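You operate a simulated robot arm through the tools that you are given. There is no shell and no other tool. Be economical: measure what you need, move in short steps, check, and stop when the job is done.

You are at the controls of a simulated robot arm. One attempt, no reset.

TASK
Put the jar from the back of the sample bench in the py worn tub. Shut the chaff drawer. Press the trench stop button three times. Put the green collar from the top of the left motor table on the housing shelf and the yellow collar on top of the blue box. Fetch the blue shim block and set it on the near lower shelf. Put the blue cup on the far lower shelf. The order is free. Set down upright: jar, blue shim block, blue cup.

Only the result counts: the job must be done as asked and must still hold three seconds after the hand-in. Knocking over, shifting, dropping, spilling or breaking anything else fails it.

THE ROBOT
A 6-joint arm with a two-finger gripper on a trunk, on a base that drives. Base frame: it is fixed to the floor where the robot stands at the start and does not move with it; the origin is under the middle of the robot, x ahead of it, y to its left, z up; the surface under the hand at the start is at about z = 800. Lengths are in mm, angles in rad, forces in N, time in s.
Its first joint turns from -2.897 to 2.897 rad. Places, roughly: blue box [3750, 3250, 750]; blue cup (6x6x7 cm) [10100, 1000, 800]; blue shim block [7250, 2250, 750]; chaff drawer [1300, 700, 500]; collar [3500, 3500, 750]; far lower shelf [7300, 2100, 600]; housing shelf (25x17 cm) [3860, 2440, 980]; jar [750, -250, 750]; near lower shelf [5400, 2100, 600]; trench stop button [1900, 3900, 1000]; worn tub (21x16 cm) [1140, -1260, 820]. Payload 2.54 kg.
Tool frame: the origin (TCP) lies between the finger pads and is the grasp point; the fingertips stand 30 mm ahead of it; z points along the fingers, y is the line along which they close. Largest opening 116 mm; the body of the gripper starts 95 mm behind the TCP.
Orientation is told as [roll, pitch, yaw] about the base's x, y, z axes, in that order, counted from this pose: with the fingers straight down and closing along the base's y, the tool's x points along the base's -x, its y along +y and its z along -z.

THE INTERFACE
- The arm moves only by the tool nudge_tool. Its argument "targets" is a list of rows, each a list of 2 entries, a list of its own where there are three numbers: the shift along the tool's x, y, z in units of 25 mm (1.0 is 25 mm), then the turn, a rotation vector about the tool's x, y, z in units of 6 degrees (1.0 is 6 degrees). In form: [[[x, y, z], [wx, wy, wz]], ...]. A call has 1 to 20 rows; each row shifts and turns the commanded pose from where the row before left it, along the tool's axes as they then stand. "claw" is the gripper command, from -1 (fully open) to 1 (shut), values between in proportion, set as the call begins (left out, the last holds). A call with a number of a shift or a turn outside -1 to 1 is refused whole. A row lasts 0.2 s, in which the tool goes at most 50 mm and 0.15 rad; a call with a longer step from one row to the next is refused whole, and so is a gripper value outside its range. A pose out of reach is approached as far as the arm can. The call stops where the force on the tool passes 40 N (or 10 N more than at its start, if that is more) or the arm is blocked; 0.2 s more then pass. The fingers move at their own pace (about 72 mm/s each) and stop on an object; they squeeze with about 22 N. The grip force told is the motor's: it shows also when the fingers shut on nothing. Time passes only in rows, and 0.2 s behind the last, so rows that do not move let the fingers close. It gives the time, the measured TCP pose, the force on the tool (base axes), the opening and the grip force at its end, in the units of the frame above (readings bear some noise), with the torque about the TCP (base axes, N m) and any sound that the robot's microphone picked up.
- Cameras (640 x 400 px; columns grow to the right, rows downward): "scene" is now at [-34.1, 126, 1419.4]; the picture's right is [-0.21, -0.98, 0.00], its down [-0.51, 0.11, -0.85] and it looks along [0.83, -0.18, -0.52] (base axes); focal length 267 px, centre (320, 200). "wrist" rides on the gripper at [69, -15, -122] in the tool frame; the picture's right is [0.21, 0.98, 0.00], its down [-0.83, 0.18, -0.53] and it looks along [-0.52, 0.11, 0.85] (tool axes); focal length 251 px, centre (320, 200). There is no depth. A picture from a camera that has moved, and an enlarged one, comes with that camera's place and axes in the base frame and with its lens. The place of the scene camera against the robot may be out by one fixed shift of up to 12 mm in any direction.
- get_image(camera): a new picture of that camera. It takes no simulated time.
- steer(legs): drives the robot by 1 to 6 legs, each [ahead, left, turn to the left] in mm, mm and rad, along the robot's own axes; the way and the turn of a leg run together, so that a leg with both is an arc; at most 1500 mm and 3.142 rad a leg. The arm and the cameras ride along, it lands a little off, and it stops where it bumps. It gives what a move gives.
- aim_head(pan, tilt): turns the head with the scene camera to pan (to the left, within 2.094 rad either way) and tilt (down, from -0.506 to 1.204), counted from straight ahead of the robot. It gives what a move gives.
- zoom(camera, box): a new picture of the part [left, top, right, bottom] of that camera's present view, enlarged. It takes no simulated time.
- sign_off(): hands the job in; it is judged then, once.

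Work in short steps. Places have to be worked out from the pictures, the camera data and where the tool is seen: move nearer, look again, correct. Check each grasp and each placing, and mend what went wrong. You have 186 turns and 164 pictures in all, those below and enlarged ones among them. Open the gripper and draw the arm clear of the work before you hand the job in, unless the task says otherwise; then end with one line.

The tools are called after "Emit:" as name(argument=value, ...) on one line, values as JSON. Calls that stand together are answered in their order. nudge_tool: Moves the arm, as the interface text tells. Its arguments: {"type":"object","properties":{"targets":{"type":"array"},"claw":{"type":"number"}},"required":["targets"]} The other tools are called the same way: steer (legs) drives the base; aim_head (pan, tilt) turns the head that bears the scene camera; get_image (camera) takes a picture; zoom (camera, box) takes an enlarged picture of a part of a camera's view; sign_off () hands the job in.

At the start:

```text
clock: 0.0
tool_pos: [665.1, -130.4, 1023.1]
tool_rot: [0.001, -0.001, 0.0]
wrist_force: [-0.1, -0.7, 0.4]
ft_torque: [-0.03, 0.01, 0.03]
opening: 116.0
grip_force: 0.1
robot x, y, heading: [3.5, 0.4, -0.003]
head pan, tilt: [-0.208, 0.552]
```

scene: 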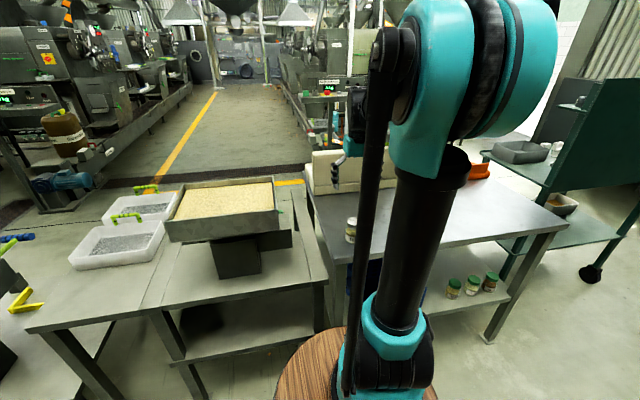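
wrist: 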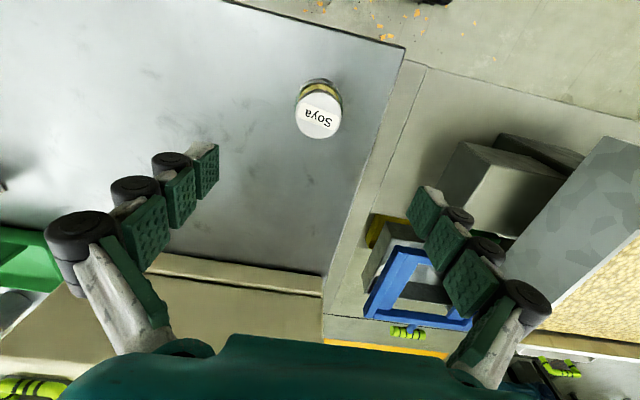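

I start by looking around: the head toward the bench and the rack on the right.

Emit:
aim_head(pan=-0.75, tilt=0.5)

Emit:
get_image(camera="scene")

Emit:
zoom(camera="wrist", box=[220, 40, 420, 165])

```text
clock: 1.0
tool_pos: [664.1, -128.9, 1023.0]
tool_rot: [0.0, 0.0, 0.001]
wrist_force: [-0.7, 0.0, 0.6]
ft_torque: [0.03, 0.0, 0.0]
opening: 115.8
grip_force: 0.0
robot x, y, heading: [3.8, -1.1, 0.001]
head pan, tilt: [-0.75, 0.499]
```

```text
161 pictures are left
camera scene: at [-55.3, 82.5, 1424.1], right [-0.68, -0.73, 0.0], down [-0.35, 0.33, -0.88], along [0.64, -0.6, -0.48], focal length 267 px, centre (320, 200)
```

scene: 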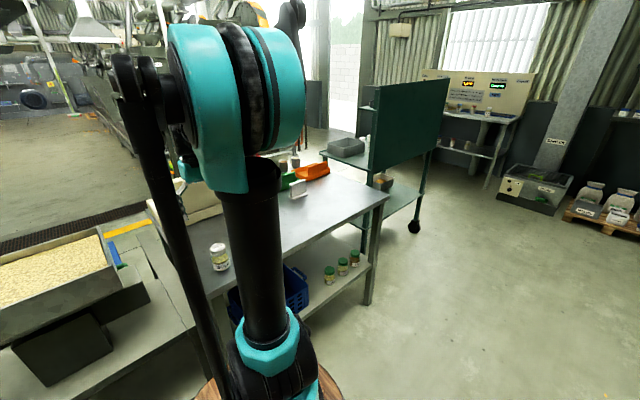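

```text
3.20 times, centred on (320, 102) of wrist
camera zoom: at [594.9, -145.9, 1144.9], right [-0.21, 0.98, 0.0], down [0.83, 0.18, 0.53], along [0.52, 0.11, -0.85], focal length 805 px, centre (320, 512)
```

zoom: 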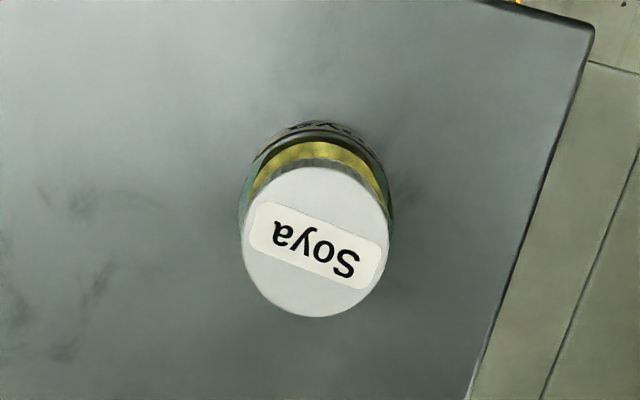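

The Soya jar is near the bench's front-left; something stands further back. I zoom in there and on the rack.

Emit:
zoom(camera="scene", box=[140, 120, 400, 290])

Emit:
zoom(camera="scene", box=[270, 110, 430, 210])

Emit:
aim_head(pan=0.5, tilt=0.45)

Emit:
get_image(camera="scene")

```text
2.35 times, centred on (270, 205) of scene
camera zoom: at [-55.3, 82.5, 1424.1], right [-0.68, -0.73, 0.0], down [-0.35, 0.33, -0.88], along [0.64, -0.6, -0.48], focal length 629 px, centre (438, 188)
```

zoom: 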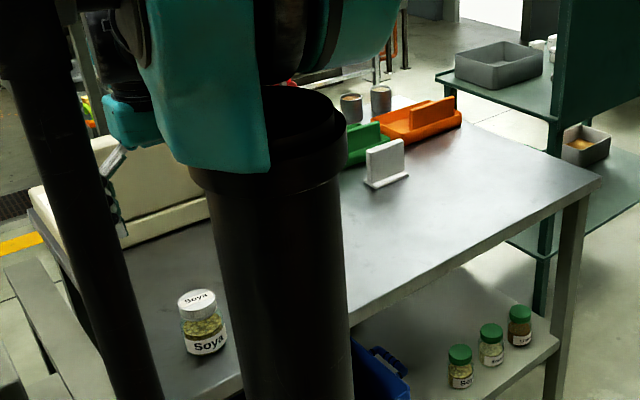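

```text
4.00 times, centred on (350, 160) of scene
camera zoom: at [-55.3, 82.5, 1424.1], right [-0.68, -0.73, 0.0], down [-0.35, 0.33, -0.88], along [0.64, -0.6, -0.48], focal length 1069 px, centre (200, 360)
```

zoom: 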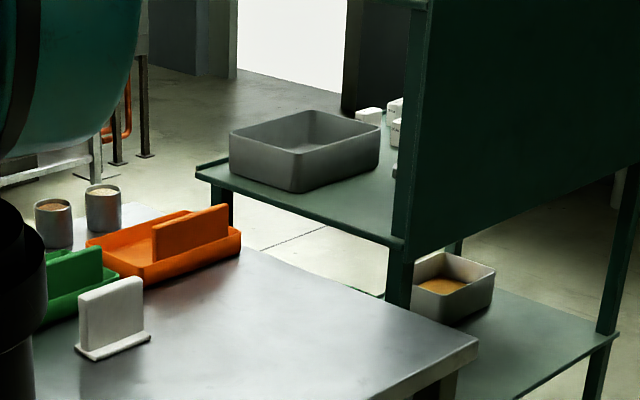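

```text
clock: 2.4
tool_pos: [664.5, -129.2, 1022.2]
tool_rot: [0.001, 0.0, 0.001]
wrist_force: [-0.2, 0.9, 0.2]
ft_torque: [0.04, -0.01, -0.02]
opening: 116.0
grip_force: 0.0
robot x, y, heading: [-0.6, -0.0, -0.001]
head pan, tilt: [0.499, 0.45]
```

```text
157 pictures are left
camera scene: at [-41.2, 188.4, 1428.6], right [0.48, -0.88, 0.0], down [-0.38, -0.21, -0.9], along [0.79, 0.43, -0.44], focal length 267 px, centre (320, 200)
```

scene: 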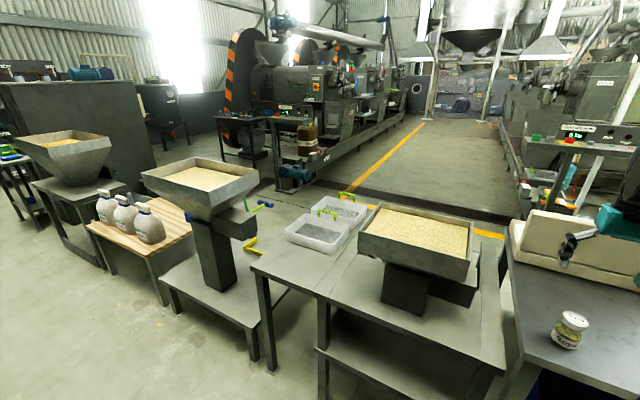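

The only jar standing on the bench top is the Soya jar, at about (660,-136), z 800–884. I lower to z≈935 above it and check.

Emit:
nudge_tool(targets=[[[0.1, -0.2, 1], [0, 0, 0]], [[0, 0, 1], [0, 0, 0]], [[0, 0, 1], [0, 0, 0]]], claw=-1)

Emit:
get_image(camera="wrist")

Emit:
aim_head(pan=-0.208, tilt=0.7)

Emit:
get_image(camera="scene")

```text
clock: 3.2
tool_pos: [662.3, -134.7, 948.7]
tool_rot: [0.001, 0.0, 0.0]
wrist_force: [-0.4, -0.1, -1.1]
ft_torque: [0.01, 0.0, 0.0]
opening: 115.7
grip_force: 0.1
robot x, y, heading: [-3.6, -1.7, -0.001]
head pan, tilt: [0.499, 0.45]
```

```text
156 pictures are left
camera wrist: at [592.8, -150.9, 1070.1], right [-0.21, 0.98, 0.0], down [0.83, 0.18, 0.53], along [0.52, 0.11, -0.85], focal length 251 px, centre (320, 200)
```

wrist: 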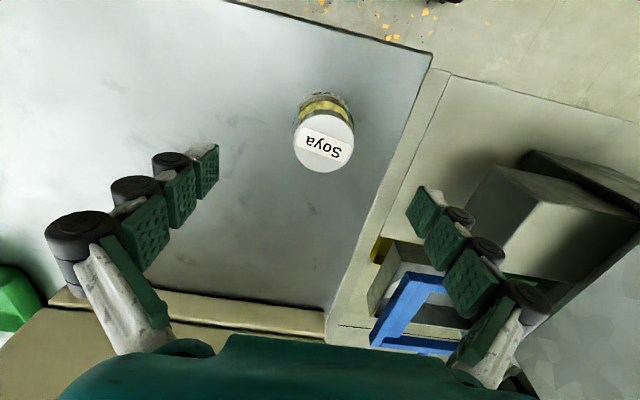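

```text
clock: 4.3
tool_pos: [662.5, -135.1, 947.5]
tool_rot: [-0.001, 0.001, 0.001]
wrist_force: [0.0, -0.7, -0.1]
ft_torque: [-0.01, 0.04, -0.02]
opening: 116.0
grip_force: 0.1
robot x, y, heading: [3.8, 0.3, -0.002]
head pan, tilt: [-0.208, 0.7]
```

```text
155 pictures are left
camera scene: at [-38.8, 127.0, 1406.4], right [-0.21, -0.98, 0.0], down [-0.63, 0.13, -0.77], along [0.75, -0.16, -0.64], focal length 267 px, centre (320, 200)
```

scene: 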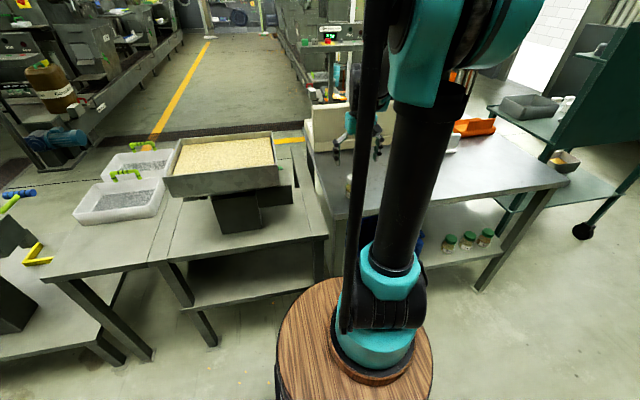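

The jar is at about (654,-137), lid top near 890–905. I lower to z≈853 around it and close.

Emit:
nudge_tool(targets=[[[0.32, -0.08, 0.9], [0, 0, 0]], [[0, 0, 0.95], [0, 0, 0]], [[0, 0, 0.95], [0, 0, 0]], [[0, 0, 0.95], [0, 0, 0]]])

Emit:
get_image(camera="wrist")

```text
clock: 5.3
tool_pos: [653.9, -137.4, 854.2]
tool_rot: [-0.001, 0.0, 0.0]
wrist_force: [-0.5, -0.9, -0.1]
ft_torque: [-0.01, -0.04, -0.01]
opening: 115.7
grip_force: 0.1
robot x, y, heading: [0.6, 1.4, 0.003]
head pan, tilt: [-0.208, 0.7]
```

```text
154 pictures are left
camera wrist: at [583.8, -152.9, 976.0], right [-0.21, 0.98, 0.0], down [0.83, 0.18, 0.53], along [0.52, 0.11, -0.85], focal length 251 px, centre (320, 200)
```

wrist: 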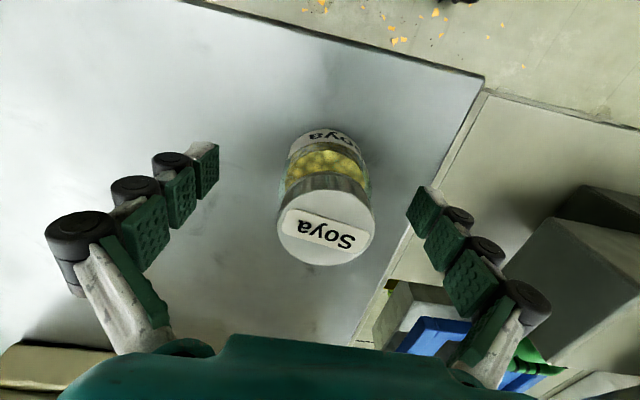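

Better fix: jar centre ≈ (660,-135), lid top ≈ 874. I lower 13 mm, shift 5 mm and close.

Emit:
nudge_tool(targets=[[[-0.22, 0.08, 0.52], [0, 0, 0]]])

Emit:
nudge_tool(targets=[[[0, 0, 0], [0, 0, 0]], [[0, 0, 0], [0, 0, 0]], [[0, 0, 0], [0, 0, 0]], [[0, 0, 0], [0, 0, 0]]], claw=1)

Emit:
get_image(camera="wrist")

```text
clock: 5.7
tool_pos: [658.9, -135.2, 841.0]
tool_rot: [0.0, -0.001, 0.001]
wrist_force: [-0.1, -1.2, 1.3]
ft_torque: [0.0, -0.02, -0.02]
opening: 115.8
grip_force: 0.1
robot x, y, heading: [-2.0, -0.2, -0.004]
head pan, tilt: [-0.208, 0.7]
```

```text
clock: 6.7
tool_pos: [660.0, -134.4, 840.9]
tool_rot: [0.001, 0.0, 0.001]
wrist_force: [0.4, 0.3, 1.0]
ft_torque: [-0.07, -0.03, 0.02]
opening: 54.8
grip_force: 21.8
robot x, y, heading: [1.2, 1.5, 0.001]
head pan, tilt: [-0.208, 0.7]
```

```text
153 pictures are left
camera wrist: at [589.2, -151.0, 963.4], right [-0.21, 0.98, 0.0], down [0.83, 0.18, 0.53], along [0.52, 0.11, -0.85], focal length 251 px, centre (320, 200)
```

wrist: 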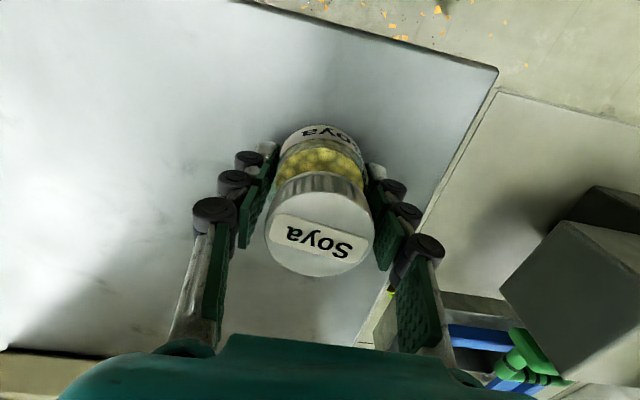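

The jar is held (54.8 mm). I lift it by 200 mm and look at the rack with the arm moved up.

Emit:
nudge_tool(targets=[[[0, 0, -1], [0, 0, 0]], [[0, 0, -1], [0, 0, 0]], [[0, 0, -1], [0, 0, 0]], [[0, 0, -1], [0, 0, 0]], [[0, 0, -1], [0, 0, 0]], [[0, 0, -1], [0, 0, 0]], [[0, 0, -1], [0, 0, 0]], [[0, 0, -1], [0, 0, 0]]])

Emit:
steer(legs=[[-150, 0, 0], [0, -900, 0]])

Emit:
aim_head(pan=-0.2, tilt=0.5)

Emit:
get_image(camera="scene")

Emit:
get_image(camera="wrist")

```text
clock: 8.5
tool_pos: [659.1, -133.4, 1042.3]
tool_rot: [-0.002, 0.001, 0.0]
wrist_force: [-0.1, -1.0, -1.7]
ft_torque: [0.02, 0.02, 0.01]
opening: 54.8
grip_force: 22.2
robot x, y, heading: [2.4, 3.1, -0.005]
head pan, tilt: [-0.208, 0.7]
```

```text
clock: 14.2
tool_pos: [507.9, -1041.2, 1041.9]
tool_rot: [0.001, -0.001, -0.005]
wrist_force: [0.8, -0.3, -1.6]
ft_torque: [0.0, -0.01, 0.0]
opening: 54.6
grip_force: 21.9
robot x, y, heading: [-151.5, -903.0, -0.003]
head pan, tilt: [-0.208, 0.7]
```

```text
clock: 14.9
tool_pos: [508.2, -1041.6, 1041.8]
tool_rot: [0.0, 0.0, -0.003]
wrist_force: [-0.3, -0.5, -2.4]
ft_torque: [0.02, -0.02, 0.03]
opening: 54.6
grip_force: 22.2
robot x, y, heading: [-149.7, -905.9, -0.002]
head pan, tilt: [-0.201, 0.499]
```

```text
152 pictures are left
camera scene: at [-182.8, -779.3, 1424.0], right [-0.2, -0.98, 0.0], down [-0.47, 0.1, -0.88], along [0.86, -0.18, -0.48], focal length 267 px, centre (320, 200)
```

scene: 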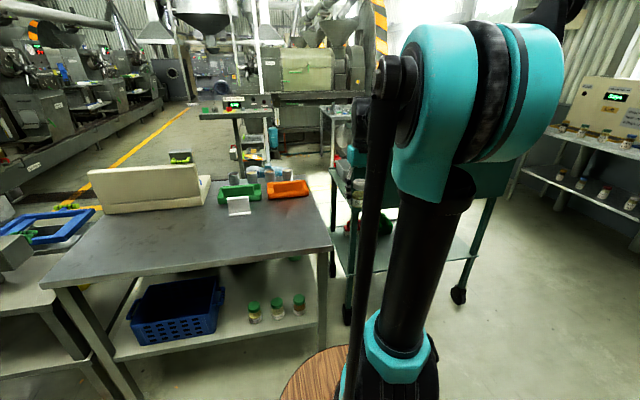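

```text
151 pictures are left
camera wrist: at [439.1, -1058.2, 1163.7], right [-0.21, 0.98, 0.0], down [0.83, 0.18, 0.53], along [0.52, 0.11, -0.85], focal length 251 px, centre (320, 200)
```

wrist: 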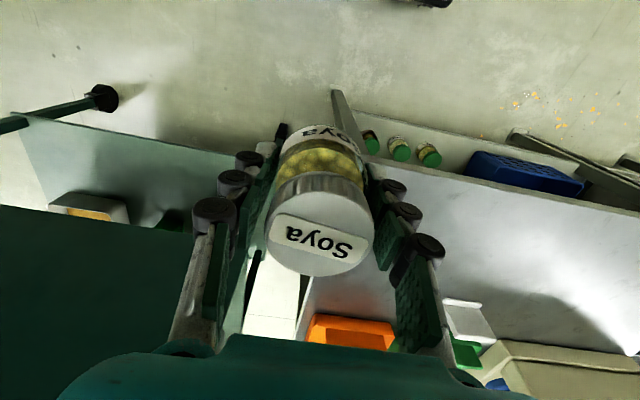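

I need a clear view of the rack and its panel; I pan right past the arm.

Emit:
steer(legs=[[0, -400, 0.9]])

Emit:
aim_head(pan=-1.2, tilt=0.45)

Emit:
get_image(camera="scene")

```text
clock: 17.7
tool_pos: [527.0, -811.1, 1042.2]
tool_rot: [0.0, 0.001, 0.919]
wrist_force: [-0.6, 0.0, -1.6]
ft_torque: [0.0, -0.01, -0.01]
opening: 54.2
grip_force: 22.2
robot x, y, heading: [20.3, -1254.1, 0.918]
head pan, tilt: [-0.201, 0.499]
```

```text
clock: 19.0
tool_pos: [527.2, -809.3, 1041.8]
tool_rot: [0.0, 0.0, 0.919]
wrist_force: [-0.2, -0.6, -0.9]
ft_torque: [0.03, 0.0, -0.04]
opening: 54.5
grip_force: 22.8
robot x, y, heading: [22.2, -1253.6, 0.921]
head pan, tilt: [-1.201, 0.45]
```

```text
150 pictures are left
camera scene: at [-84.7, -1288.6, 1428.6], right [-0.28, -0.96, 0.0], down [-0.42, 0.12, -0.9], along [0.87, -0.25, -0.44], focal length 267 px, centre (320, 200)
```

scene: 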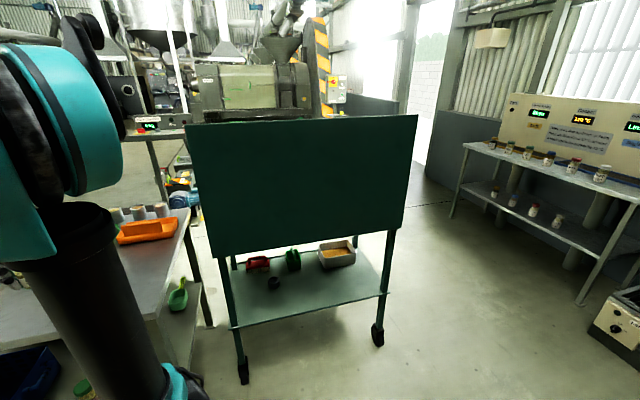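

The rack's panel closes it toward me; its open side faces +x. I drive round its right end, staying clear, then look at it from the far side.

Emit:
steer(legs=[[0, 0, -2.49], [1000, 0, 0], [0, 1000, 0], [0, 900, 0]])

Emit:
aim_head(pan=2.0, tilt=0.45)

Emit:
get_image(camera="scene")

```text
clock: 33.1
tool_pos: [463.8, -2948.4, 1042.8]
tool_rot: [-0.002, 0.001, -1.498]
wrist_force: [0.5, 0.6, -1.1]
ft_torque: [0.03, 0.0, 0.01]
opening: 54.9
grip_force: 22.4
robot x, y, heading: [554.1, -2282.6, -1.501]
head pan, tilt: [-1.201, 0.45]
stopped in leg 3: the robot was blocked; the commanded pose is now the measured one
```

```text
clock: 35.9
tool_pos: [463.9, -2949.4, 1042.6]
tool_rot: [-0.001, 0.001, -1.499]
wrist_force: [-0.2, 0.4, -2.0]
ft_torque: [0.01, 0.0, 0.01]
opening: 54.7
grip_force: 22.3
robot x, y, heading: [551.9, -2282.4, -1.499]
head pan, tilt: [2.0, 0.45]
```

```text
149 pictures are left
camera scene: at [771.4, -2111.9, 1428.6], right [0.48, -0.88, 0.0], down [-0.38, -0.21, -0.9], along [0.79, 0.43, -0.44], focal length 267 px, centre (320, 200)
```

scene: 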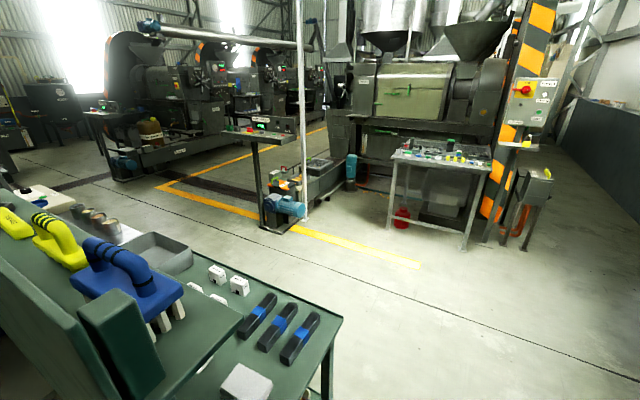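

I probably nudged up against the rack's corner with the base. I back off away from it, turn to face +x, and drive past; the rack looks undisturbed.

Emit:
steer(legs=[[180, -40, 0], [0, 0, 1.5], [1400, 0, 0]])

Emit:
aim_head(pan=1.8, tilt=0.5)

Emit:
get_image(camera="scene")

```text
clock: 47.6
tool_pos: [2577.2, -2569.2, 1042.0]
tool_rot: [0.0, 0.0, 0.014]
wrist_force: [-0.3, -0.4, -2.1]
ft_torque: [0.0, 0.0, 0.0]
opening: 54.5
grip_force: 22.4
robot x, y, heading: [1913.7, -2444.5, 0.015]
head pan, tilt: [2.0, 0.45]
```

```text
clock: 48.4
tool_pos: [2577.4, -2567.3, 1042.6]
tool_rot: [-0.001, 0.001, 0.013]
wrist_force: [0.0, 0.0, -1.4]
ft_torque: [0.01, 0.01, -0.05]
opening: 54.6
grip_force: 21.8
robot x, y, heading: [1915.7, -2442.9, 0.019]
head pan, tilt: [1.799, 0.499]
```

```text
148 pictures are left
camera scene: at [1769.7, -2212.5, 1424.1], right [0.97, 0.24, 0.0], down [0.12, -0.46, -0.88], along [-0.21, 0.85, -0.48], focal length 267 px, centre (320, 200)
```

scene: 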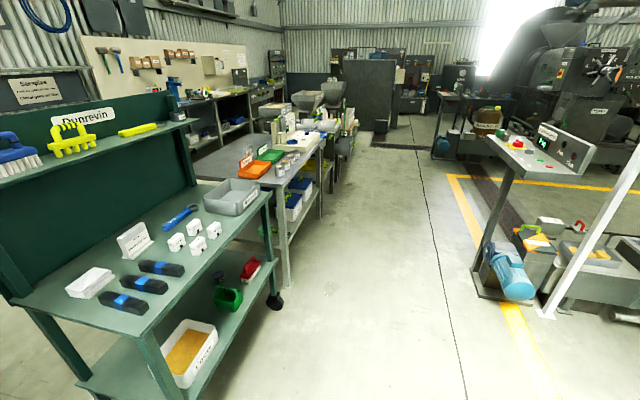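

The rack's tub has a label. I zoom on it and on the bench behind.

Emit:
zoom(camera="scene", box=[180, 80, 360, 230])

Emit:
zoom(camera="scene", box=[0, 50, 180, 170])

```text
2.67 times, centred on (270, 155) of scene
camera zoom: at [1769.7, -2212.5, 1424.1], right [0.97, 0.24, 0.0], down [0.12, -0.46, -0.88], along [-0.21, 0.85, -0.48], focal length 713 px, centre (453, 320)
```

zoom: 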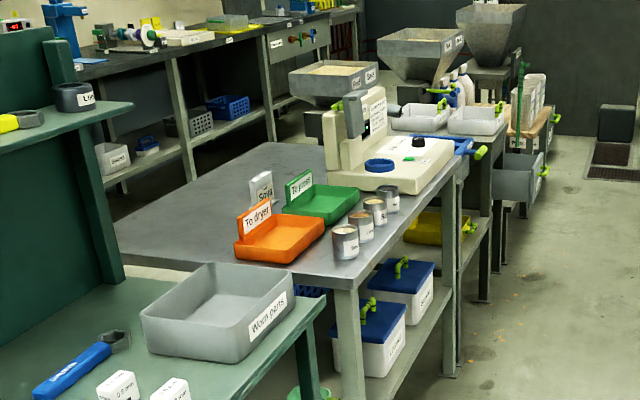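

```text
3.33 times, centred on (90, 110) of scene
camera zoom: at [1769.7, -2212.5, 1424.1], right [0.97, 0.24, 0.0], down [0.12, -0.46, -0.88], along [-0.21, 0.85, -0.48], focal length 891 px, centre (1087, 500)
```

zoom: 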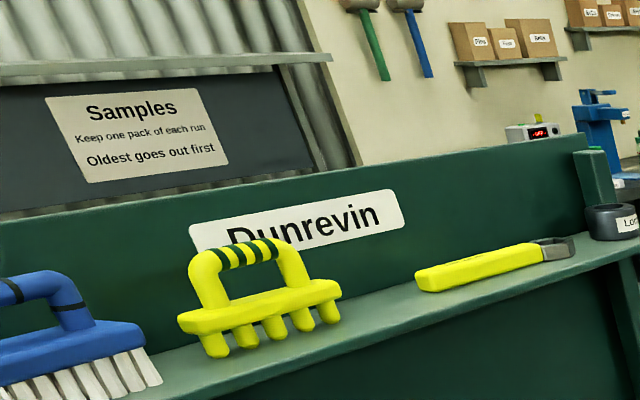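

The tub is labelled "Worn parts" — the right one. I turn to face -x and slide along the rack's open side to it.

Emit:
steer(legs=[[0, 0, 3.12], [100, -1010, 0]])

Emit:
aim_head(pan=0.1, tilt=0.6)

Emit:
get_image(camera="scene")

Emit:
get_image(camera="wrist")

```text
clock: 60.9
tool_pos: [1172.8, -1276.7, 1042.9]
tool_rot: [-0.001, -0.002, 3.125]
wrist_force: [0.2, 0.2, -1.4]
ft_torque: [0.0, 0.02, -0.01]
opening: 54.5
grip_force: 22.1
robot x, y, heading: [1823.5, -1419.5, 3.13]
head pan, tilt: [1.799, 0.499]
```

```text
clock: 62.7
tool_pos: [1171.4, -1276.3, 1042.7]
tool_rot: [-0.001, 0.001, 3.124]
wrist_force: [0.4, -0.3, -1.3]
ft_torque: [0.02, -0.01, 0.0]
opening: 54.6
grip_force: 22.1
robot x, y, heading: [1830.3, -1420.8, 3.121]
head pan, tilt: [0.099, 0.6]
```

```text
145 pictures are left
camera scene: at [1857.0, -1588.2, 1415.0], right [-0.08, 1.0, 0.0], down [0.56, 0.05, -0.83], along [-0.82, -0.07, -0.56], focal length 267 px, centre (320, 200)
```

scene: 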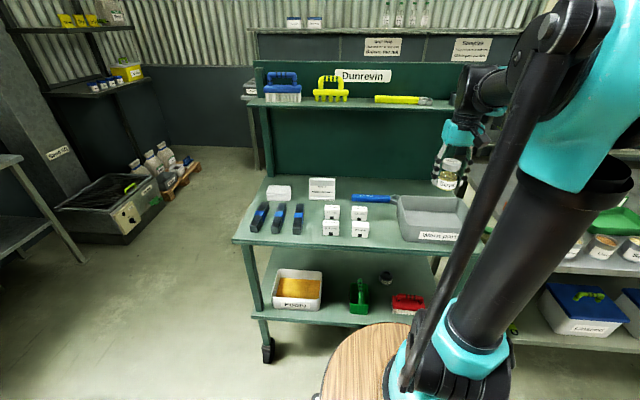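

```text
144 pictures are left
camera wrist: at [1241.4, -1264.7, 1163.8], right [0.2, -0.98, 0.0], down [-0.83, -0.17, 0.53], along [-0.52, -0.1, -0.85], focal length 251 px, centre (320, 200)
```

wrist: 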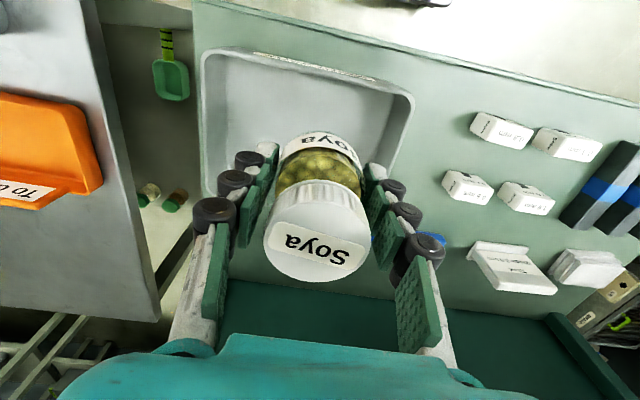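

The tub centre comes out at about (1132,-1262), rim z≈880. I go over it and lower to just above its floor.

Emit:
nudge_tool(targets=[[[-0.75, -0.3, 0], [0, 0, 0]], [[-0.75, -0.3, 0], [0, 0, 0]], [[0, 0, 1], [0, 0, 0]], [[0, 0, 1], [0, 0, 0]], [[0, 0, 1], [0, 0, 0]], [[0, 0, 1], [0, 0, 0]]])

Emit:
get_image(camera="wrist")

```text
clock: 64.1
tool_pos: [1134.1, -1262.5, 942.8]
tool_rot: [-0.002, 0.001, 3.124]
wrist_force: [-0.4, 0.8, -0.8]
ft_torque: [0.04, 0.02, 0.01]
opening: 54.7
grip_force: 21.9
robot x, y, heading: [1826.4, -1424.3, 3.129]
head pan, tilt: [0.099, 0.6]
```

```text
143 pictures are left
camera wrist: at [1203.9, -1249.0, 1064.0], right [0.2, -0.98, 0.0], down [-0.83, -0.17, 0.53], along [-0.52, -0.1, -0.85], focal length 251 px, centre (320, 200)
```

wrist: 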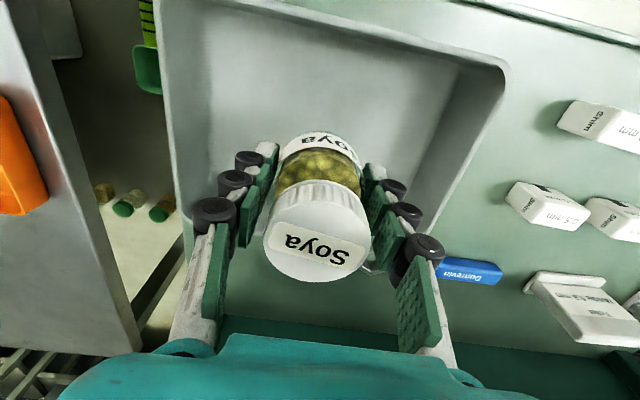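

Centred. I lower further in small steps, watching for contact.

Emit:
nudge_tool(targets=[[[-0.2, 0, 1], [0, 0, 0]], [[0, 0, 1], [0, 0, 0]], [[0, 0, 0.5], [0, 0, 0]]])

Emit:
nudge_tool(targets=[[[0, 0, 0.2], [0, 0, 0]], [[0, 0, 0.2], [0, 0, 0]]])

```text
clock: 64.9
tool_pos: [1130.9, -1260.5, 878.6]
tool_rot: [-0.002, -0.001, 3.125]
wrist_force: [-0.3, -0.2, -2.0]
ft_torque: [0.02, 0.0, -0.01]
opening: 54.9
grip_force: 21.8
robot x, y, heading: [1832.6, -1424.8, 3.124]
head pan, tilt: [0.099, 0.6]
```

```text
clock: 65.5
tool_pos: [1129.1, -1262.4, 869.5]
tool_rot: [-0.002, -0.001, 3.124]
wrist_force: [-0.8, 0.6, -0.9]
ft_torque: [0.04, 0.02, 0.03]
opening: 54.8
grip_force: 22.4
robot x, y, heading: [1830.9, -1424.5, 3.127]
head pan, tilt: [0.099, 0.6]
```

Still free; I continue in 4 mm steps.

Emit:
nudge_tool(targets=[[[0, 0, 0.16], [0, 0, 0]]])

Emit:
nudge_tool(targets=[[[0, 0, 0.16], [0, 0, 0]]])

Emit:
nudge_tool(targets=[[[0, 0, 0.12], [0, 0, 0]]])

```text
clock: 65.9
tool_pos: [1130.3, -1261.1, 865.7]
tool_rot: [0.001, -0.002, 3.123]
wrist_force: [0.0, -0.2, 20.6]
ft_torque: [-0.03, 0.08, 0.0]
opening: 54.9
grip_force: 22.1
robot x, y, heading: [1831.2, -1423.4, 3.127]
head pan, tilt: [0.099, 0.6]
```

```text
clock: 66.3
tool_pos: [1130.8, -1260.7, 861.6]
tool_rot: [-0.002, 0.0, 3.125]
wrist_force: [0.4, 1.1, 21.6]
ft_torque: [0.01, 0.13, 0.04]
opening: 54.9
grip_force: 22.2
robot x, y, heading: [1828.4, -1423.7, 3.127]
head pan, tilt: [0.099, 0.6]
```

```text
clock: 66.7
tool_pos: [1131.0, -1261.3, 858.6]
tool_rot: [-0.002, 0.001, 3.125]
wrist_force: [-0.1, -0.2, 20.1]
ft_torque: [-0.04, 0.12, 0.01]
opening: 54.7
grip_force: 22.6
robot x, y, heading: [1827.8, -1425.6, 3.126]
head pan, tilt: [0.099, 0.6]
```

Contact at z≈866 — the jar stands. I open gently, then retreat upward.

Emit:
nudge_tool(targets=[[[0, 0, 0], [0, 0, 0]], [[0, 0, 0], [0, 0, 0]]], claw=-0.4)

Emit:
nudge_tool(targets=[[[0, 0, -1], [0, 0, 0]], [[0, 0, -1], [0, 0, 0]], [[0, 0, -1], [0, 0, 0]], [[0, 0, -1], [0, 0, 0]], [[0, 0, -1], [0, 0, 0]], [[0, 0, -1], [0, 0, 0]], [[0, 0, -1], [0, 0, 0]], [[0, 0, -1], [0, 0, 0]]])

Emit:
get_image(camera="wrist")

```text
clock: 67.3
tool_pos: [1130.2, -1260.8, 859.0]
tool_rot: [-0.002, 0.0, 3.125]
wrist_force: [-0.7, -0.1, -0.2]
ft_torque: [-0.02, 0.02, -0.01]
opening: 81.3
grip_force: 0.1
robot x, y, heading: [1830.3, -1426.2, 3.127]
head pan, tilt: [0.099, 0.6]
```

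```text
clock: 69.1
tool_pos: [1130.4, -1262.3, 1059.3]
tool_rot: [0.0, 0.0, 3.124]
wrist_force: [-0.9, -0.3, -0.2]
ft_torque: [0.0, -0.01, 0.02]
opening: 81.3
grip_force: 0.1
robot x, y, heading: [1826.0, -1423.6, 3.125]
head pan, tilt: [0.099, 0.6]
```

```text
142 pictures are left
camera wrist: at [1199.1, -1249.1, 1180.3], right [0.2, -0.98, 0.0], down [-0.83, -0.17, 0.53], along [-0.52, -0.1, -0.85], focal length 251 px, centre (320, 200)
```

wrist: 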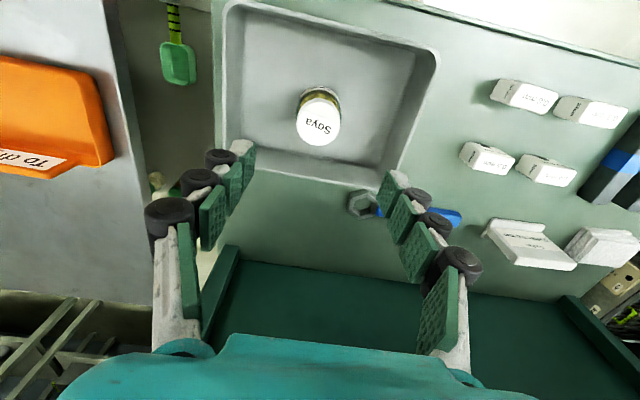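

The jar stands in the tub. Next the chaff drawer: I back off and slide along the aisle to about y=100 first, then look.

Emit:
steer(legs=[[-260, 0, 0], [0, -1400, 0]])

Emit:
aim_head(pan=-0.3, tilt=0.6)

Emit:
get_image(camera="scene")

Emit:
get_image(camera="wrist")

```text
clock: 74.1
tool_pos: [1314.9, -573.6, 991.9]
tool_rot: [0.17, -0.025, 3.106]
wrist_force: [3.3, 3.8, 3.9]
ft_torque: [-0.29, 0.3, -0.01]
opening: 81.0
grip_force: 0.1
robot x, y, heading: [2011.7, -896.2, 3.128]
head pan, tilt: [0.099, 0.6]
stopped in leg 2: the robot was blocked; the commanded pose is now the measured one
```

```text
clock: 74.9
tool_pos: [1313.3, -609.6, 999.4]
tool_rot: [0.151, -0.026, 3.117]
wrist_force: [-0.1, -0.1, -0.2]
ft_torque: [0.0, -0.03, 0.0]
opening: 81.1
grip_force: 0.0
robot x, y, heading: [2014.5, -902.2, 3.127]
head pan, tilt: [-0.3, 0.6]
```

```text
141 pictures are left
camera scene: at [2046.6, -1032.0, 1415.0], right [0.31, 0.95, 0.0], down [0.54, -0.17, -0.83], along [-0.79, 0.25, -0.56], focal length 267 px, centre (320, 200)
```

scene: 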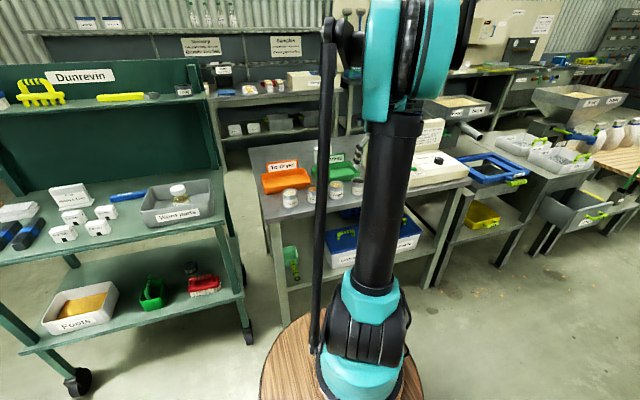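

```text
140 pictures are left
camera wrist: at [1386.4, -578.9, 1116.1], right [0.19, -0.97, 0.14], down [-0.81, -0.08, 0.58], along [-0.55, -0.23, -0.81], focal length 251 px, centre (320, 200)
```

wrist: 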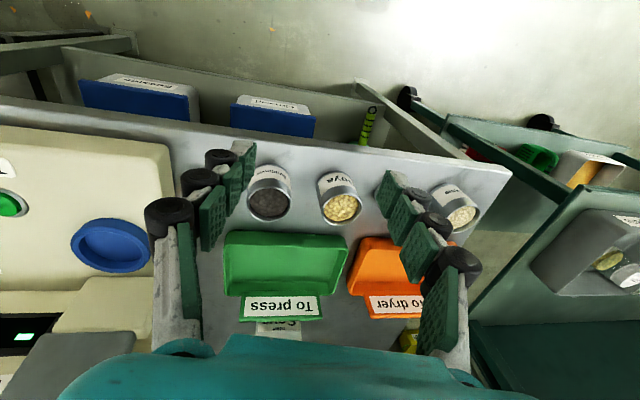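

The base bumped the pole stand's foot plate (base radius seems about 500 mm), and the arm swayed. I straighten and raise the arm, then turn it along the aisle and take the middle of it.

Emit:
nudge_tool(targets=[[[0, 0, -1], [0.72, 0.12, 0]], [[0, 0, -1], [0.72, 0.12, 0]], [[0, 0, -1], [0, 0, 0]], [[0, 0, -1], [0, 0, 0]]])

Emit:
steer(legs=[[0, 70, 0], [0, 0, -1.55], [0, 150, 0]])

Emit:
aim_head(pan=0.5, tilt=0.6)

Emit:
get_image(camera="scene")

```text
clock: 75.9
tool_pos: [1313.0, -603.2, 1099.9]
tool_rot: [0.001, -0.001, 3.117]
wrist_force: [-0.1, -0.1, -0.4]
ft_torque: [-0.01, 0.01, -0.02]
opening: 81.2
grip_force: 0.0
robot x, y, heading: [2015.9, -903.7, 3.127]
head pan, tilt: [-0.3, 0.6]
```

```text
clock: 81.7
tool_pos: [2147.3, -267.0, 1099.1]
tool_rot: [0.001, -0.001, 1.568]
wrist_force: [-0.1, 0.1, -0.7]
ft_torque: [0.02, -0.01, 0.0]
opening: 81.2
grip_force: 0.1
robot x, y, heading: [1862.1, -971.8, 1.574]
head pan, tilt: [-0.3, 0.6]
```

```text
clock: 82.8
tool_pos: [2148.1, -266.7, 1099.6]
tool_rot: [-0.001, 0.0, 1.569]
wrist_force: [0.3, 0.3, -0.1]
ft_torque: [-0.01, 0.0, 0.01]
opening: 81.3
grip_force: 0.0
robot x, y, heading: [1865.4, -974.1, 1.574]
head pan, tilt: [0.499, 0.6]
```

```text
139 pictures are left
camera scene: at [1668.3, -1021.5, 1415.0], right [0.88, 0.48, 0.0], down [0.27, -0.49, -0.83], along [-0.4, 0.72, -0.56], focal length 267 px, centre (320, 200)
```

scene: 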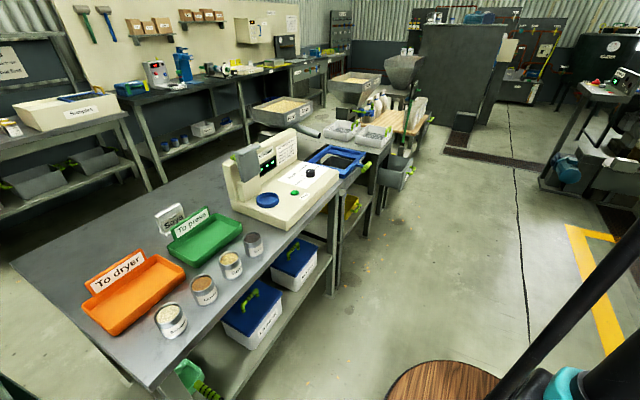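

Clear aisle. I drive up to the drawer and look at it.

Emit:
steer(legs=[[1250, 0, 0]])

Emit:
aim_head(pan=1.1, tilt=0.7)

Emit:
get_image(camera="scene")

```text
clock: 89.1
tool_pos: [2159.0, 978.0, 1099.0]
tool_rot: [0.001, 0.001, 1.555]
wrist_force: [-0.2, 0.4, -1.0]
ft_torque: [-0.01, 0.04, -0.01]
opening: 81.1
grip_force: 0.1
robot x, y, heading: [1862.1, 275.3, 1.558]
head pan, tilt: [0.499, 0.6]
```

```text
clock: 90.1
tool_pos: [2159.4, 977.9, 1099.6]
tool_rot: [0.002, 0.0, 1.554]
wrist_force: [0.1, -0.1, 0.5]
ft_torque: [0.03, -0.01, -0.04]
opening: 81.2
grip_force: 0.1
robot x, y, heading: [1861.9, 272.7, 1.563]
head pan, tilt: [1.1, 0.7]
```

```text
138 pictures are left
camera scene: at [1635.3, 190.6, 1406.4], right [0.46, 0.89, 0.0], down [0.57, -0.3, -0.77], along [-0.68, 0.35, -0.64], focal length 267 px, centre (320, 200)
```

scene: 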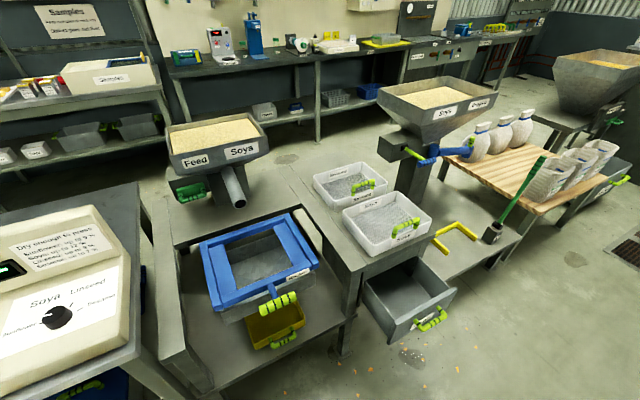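

The open grey drawer is the candidate. I zoom for its label and geometry.

Emit:
zoom(camera="scene", box=[320, 200, 500, 350])

```text
2.67 times, centred on (410, 275) of scene
camera zoom: at [1635.3, 190.6, 1406.4], right [0.46, 0.89, 0.0], down [0.57, -0.3, -0.77], along [-0.68, 0.35, -0.64], focal length 713 px, centre (80, 0)
```

zoom: 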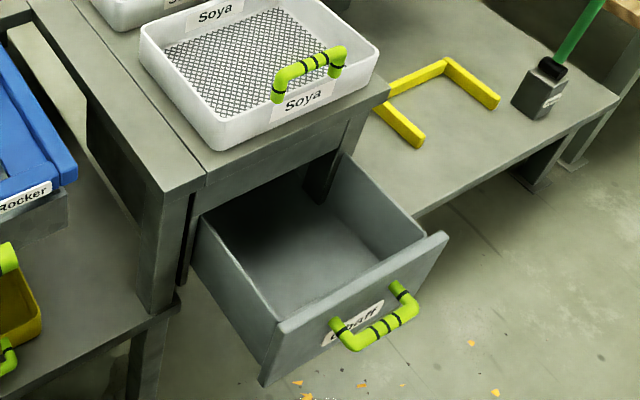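

It is labelled "Chaff". Its front is near x≈1402, y 563–828, z 460–600; handle bar around (1440,730,505). I back to x≈2060, and turn to face it.

Emit:
steer(legs=[[150, -200, 0], [0, 0, 1.575]])

Emit:
aim_head(pan=0.1, tilt=0.8)

Emit:
get_image(camera="scene")

Emit:
get_image(camera="wrist")

```text
clock: 95.8
tool_pos: [1356.4, 705.0, 1098.7]
tool_rot: [0.0, -0.001, -3.139]
wrist_force: [-0.5, -0.2, 0.0]
ft_torque: [0.04, -0.01, -0.02]
opening: 81.3
grip_force: 0.0
robot x, y, heading: [2061.2, 425.2, -3.131]
head pan, tilt: [1.1, 0.7]
```

```text
clock: 97.1
tool_pos: [1357.4, 706.0, 1099.7]
tool_rot: [-0.001, 0.0, -3.14]
wrist_force: [-0.1, -0.3, -0.6]
ft_torque: [-0.01, 0.02, -0.02]
opening: 81.1
grip_force: 0.0
robot x, y, heading: [2058.9, 421.3, -3.129]
head pan, tilt: [0.099, 0.799]
```

```text
136 pictures are left
camera scene: at [2103.4, 261.3, 1398.1], right [-0.11, 0.99, 0.0], down [0.71, 0.08, -0.7], along [-0.69, -0.08, -0.72], focal length 267 px, centre (320, 200)
```

scene: 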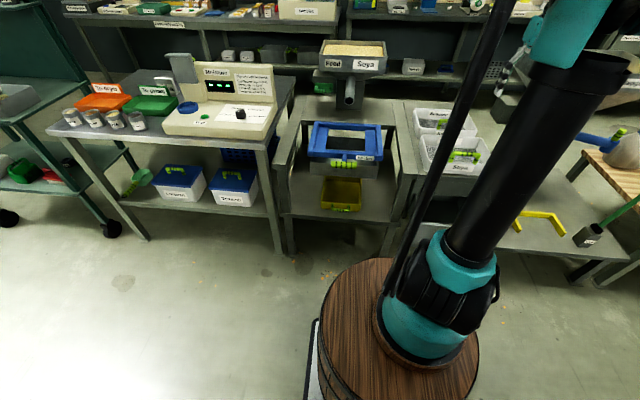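

```text
135 pictures are left
camera wrist: at [1425.2, 719.6, 1221.2], right [0.22, -0.98, 0.0], down [-0.83, -0.18, 0.53], along [-0.52, -0.12, -0.85], focal length 251 px, centre (320, 200)
```

wrist: 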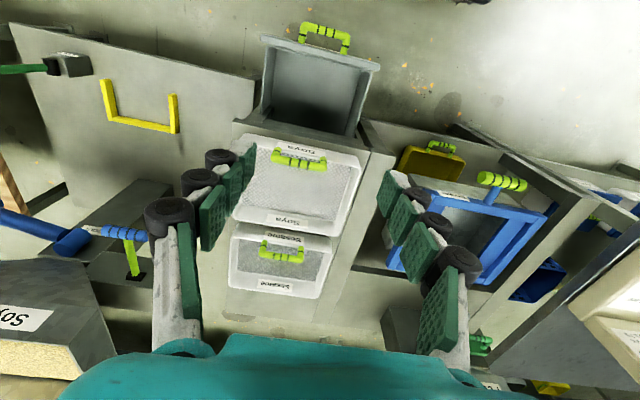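

The wrist view puts the bar at about (1442,706). I shut the gripper, go to x≈1490, then descend in front of the handle.

Emit:
nudge_tool(targets=[[[1, 0, 0], [0, 0, 0]], [[1, 0, 0], [0, 0, 0]], [[1, 0, 0], [0, 0, 0]], [[1, 0, 0], [0, 0, 0]], [[1, 0, 0], [0, 0, 0]], [[0.4, 0, 1], [0, 0, 0]], [[0, 0, 1], [0, 0, 0]], [[0, 0, 1], [0, 0, 0]], [[0, 0, 1], [0, 0, 0]], [[0, 0, 1], [0, 0, 0]], [[0, 0, 1], [0, 0, 0]], [[0, 0, 1], [0, 0, 0]], [[0, 0, 1], [0, 0, 0]], [[0, 0, 1], [0, 0, 0]], [[0, 0, 1], [0, 0, 0]], [[0, 0, 1], [0, 0, 0]], [[0, 0, 1], [0, 0, 0]], [[0, 0, 1], [0, 0, 0]], [[0, 0, 1], [0, 0, 0]]], claw=1)

Emit:
get_image(camera="wrist")

```text
clock: 101.1
tool_pos: [1492.5, 705.5, 749.6]
tool_rot: [0.0, 0.0, -3.14]
wrist_force: [0.6, 0.2, -0.7]
ft_torque: [0.02, -0.01, 0.01]
opening: 0.0
grip_force: 22.0
robot x, y, heading: [2061.1, 424.1, -3.131]
head pan, tilt: [0.099, 0.799]
```

```text
134 pictures are left
camera wrist: at [1560.7, 719.2, 871.6], right [0.22, -0.98, 0.0], down [-0.83, -0.18, 0.53], along [-0.52, -0.12, -0.85], focal length 251 px, centre (320, 200)
```

wrist: 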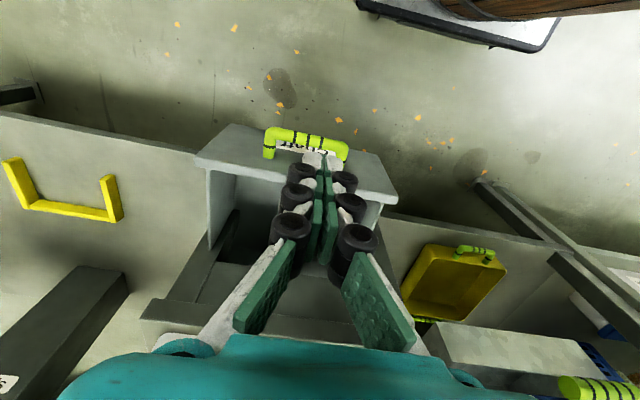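

The bar is at (1442,713,513). Descend to z≈503 in front of it.

Emit:
nudge_tool(targets=[[[0, -0.2, 1], [0, 0, 0]], [[0, 0, 1], [0, 0, 0]], [[0, 0, 1], [0, 0, 0]], [[0, 0, 1], [0, 0, 0]], [[0, 0, 1], [0, 0, 0]], [[0, 0, 1], [0, 0, 0]], [[0, 0, 1], [0, 0, 0]], [[0, 0, 1], [0, 0, 0]], [[0, 0, 1], [0, 0, 0]], [[0, 0, 0.9], [0, 0, 0]]])

Emit:
get_image(camera="wrist")

```text
clock: 103.3
tool_pos: [1420.1, 762.1, 599.2]
tool_rot: [0.003, 0.0, -3.14]
wrist_force: [0.5, 0.2, 0.5]
ft_torque: [-0.02, 0.0, 0.02]
opening: 0.1
grip_force: 21.9
out of reach, approached as far as the arm can: row 3, 4, 5, 6, 7, 8, 9, 10
robot x, y, heading: [2063.3, 422.4, -3.13]
head pan, tilt: [0.099, 0.799]
```

```text
133 pictures are left
camera wrist: at [1486.8, 776.2, 721.7], right [0.22, -0.98, 0.0], down [-0.83, -0.18, 0.53], along [-0.52, -0.12, -0.85], focal length 251 px, centre (320, 200)
```

wrist: 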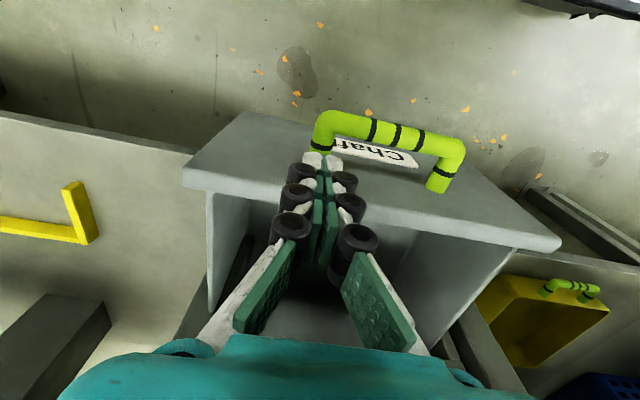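

The arm cannot get that low at this distance. I raise back, move the base back ~170 mm for a flatter arm, and retry.

Emit:
nudge_tool(targets=[[[0.2, 0, -1], [0, 0, 0]], [[0.2, 0, -1], [0, 0, 0]], [[0.2, 0, -1], [0, 0, 0]], [[0.2, 0, -1], [0, 0, 0]], [[0.2, 0, -1], [0, 0, 0]], [[0, 0, -1], [0, 0, 0]], [[0, 0, -1], [0, 0, 0]], [[0, 0, -1], [0, 0, 0]], [[0, 0, -1], [0, 0, 0]], [[0, 0, -1], [0, 0, 0]]])

```text
clock: 105.5
tool_pos: [1443.5, 760.5, 849.6]
tool_rot: [-0.002, -0.001, -3.139]
wrist_force: [0.0, -0.6, -0.5]
ft_torque: [0.03, 0.03, -0.02]
opening: 0.1
grip_force: 22.5
robot x, y, heading: [2067.4, 426.6, -3.127]
head pan, tilt: [0.099, 0.799]
```

Emit:
steer(legs=[[-180, 0, 0]])

Emit:
nudge_tool(targets=[[[-0.9, 0.9, 0], [0, 0, 0]], [[-0.9, 0.9, 0], [0, 0, 0]], [[-0.9, 0, 0], [0, 0, 0]], [[-0.9, 0, 0], [0, 0, 0]], [[-0.7, 0, 0], [0, 0, 0]]])

```text
clock: 107.0
tool_pos: [1625.0, 762.7, 849.2]
tool_rot: [0.002, 0.0, -3.138]
wrist_force: [0.5, 0.2, 0.6]
ft_torque: [0.01, 0.01, 0.0]
opening: 0.0
grip_force: 21.8
robot x, y, heading: [2247.5, 421.3, -3.127]
head pan, tilt: [0.099, 0.799]
```

```text
clock: 108.2
tool_pos: [1515.6, 717.8, 850.6]
tool_rot: [-0.001, 0.001, -3.137]
wrist_force: [0.0, -0.7, -0.6]
ft_torque: [0.01, 0.0, 0.0]
opening: 0.0
grip_force: 21.9
robot x, y, heading: [2245.8, 426.3, -3.133]
head pan, tilt: [0.099, 0.799]
```

Now at distance ≈785 from the axis; descend toward z≈510 in front of the handle.

Emit:
nudge_tool(targets=[[[0, 0, 1], [0, 0, 0]], [[0, 0, 1], [0, 0, 0]], [[0, 0, 1], [0, 0, 0]], [[0, 0, 1], [0, 0, 0]], [[0, 0, 1], [0, 0, 0]], [[0, 0, 1], [0, 0, 0]], [[0, 0, 1], [0, 0, 0]], [[0, 0, 1], [0, 0, 0]], [[0, 0, 1], [0, 0, 0]], [[0, 0, 1], [0, 0, 0]], [[0, 0, 1], [0, 0, 0]]])

```text
clock: 110.6
tool_pos: [1517.2, 718.7, 574.4]
tool_rot: [-0.001, 0.0, -3.139]
wrist_force: [0.3, 0.2, -0.4]
ft_torque: [-0.01, 0.04, 0.01]
opening: 0.0
grip_force: 21.9
robot x, y, heading: [2242.6, 425.2, -3.13]
head pan, tilt: [0.099, 0.799]
```

Good, it goes lower here. Continue to ≈507.

Emit:
nudge_tool(targets=[[[0, 0, 0.9], [0, 0, 0]], [[0, 0, 0.9], [0, 0, 0]], [[0, 0, 0.9], [0, 0, 0]]])

Emit:
get_image(camera="wrist")

```text
clock: 111.4
tool_pos: [1508.3, 723.2, 511.3]
tool_rot: [0.002, 0.003, -3.139]
wrist_force: [0.1, 0.4, -0.2]
ft_torque: [-0.01, 0.03, 0.03]
opening: 0.3
grip_force: 21.9
out of reach, approached as far as the arm can: row 3
robot x, y, heading: [2248.1, 426.4, -3.131]
head pan, tilt: [0.099, 0.799]
```

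```text
132 pictures are left
camera wrist: at [1576.5, 737.6, 633.4], right [0.22, -0.98, 0.0], down [-0.83, -0.18, 0.53], along [-0.52, -0.12, -0.85], focal length 251 px, centre (320, 200)
```

wrist: 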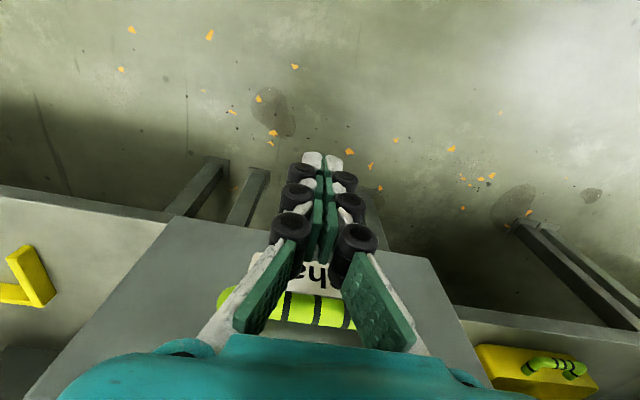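

Fingers are just in front of the handle bar at z≈511. I push toward -x.

Emit:
nudge_tool(targets=[[[-0.6, 0, 0], [0, 0, 0]], [[-0.6, 0, 0], [0, 0, 0]], [[-0.6, 0, 0], [0, 0, 0]], [[-0.6, 0, 0], [0, 0, 0]], [[-0.6, 0, 0], [0, 0, 0]], [[-0.6, 0, 0], [0, 0, 0]]])

Emit:
get_image(camera="wrist")

```text
clock: 112.8
tool_pos: [1419.6, 722.2, 512.8]
tool_rot: [-0.001, 0.0, -3.138]
wrist_force: [0.1, 0.1, 1.8]
ft_torque: [0.01, 0.02, -0.02]
opening: 0.0
grip_force: 28.7
robot x, y, heading: [2242.8, 427.3, -3.128]
head pan, tilt: [0.099, 0.799]
```

```text
131 pictures are left
camera wrist: at [1487.1, 736.8, 633.4], right [0.22, -0.98, 0.0], down [-0.83, -0.18, 0.53], along [-0.52, -0.12, -0.85], focal length 251 px, centre (320, 200)
```

wrist: 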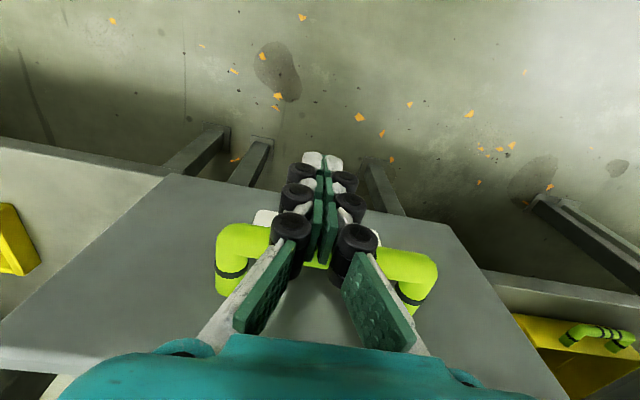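

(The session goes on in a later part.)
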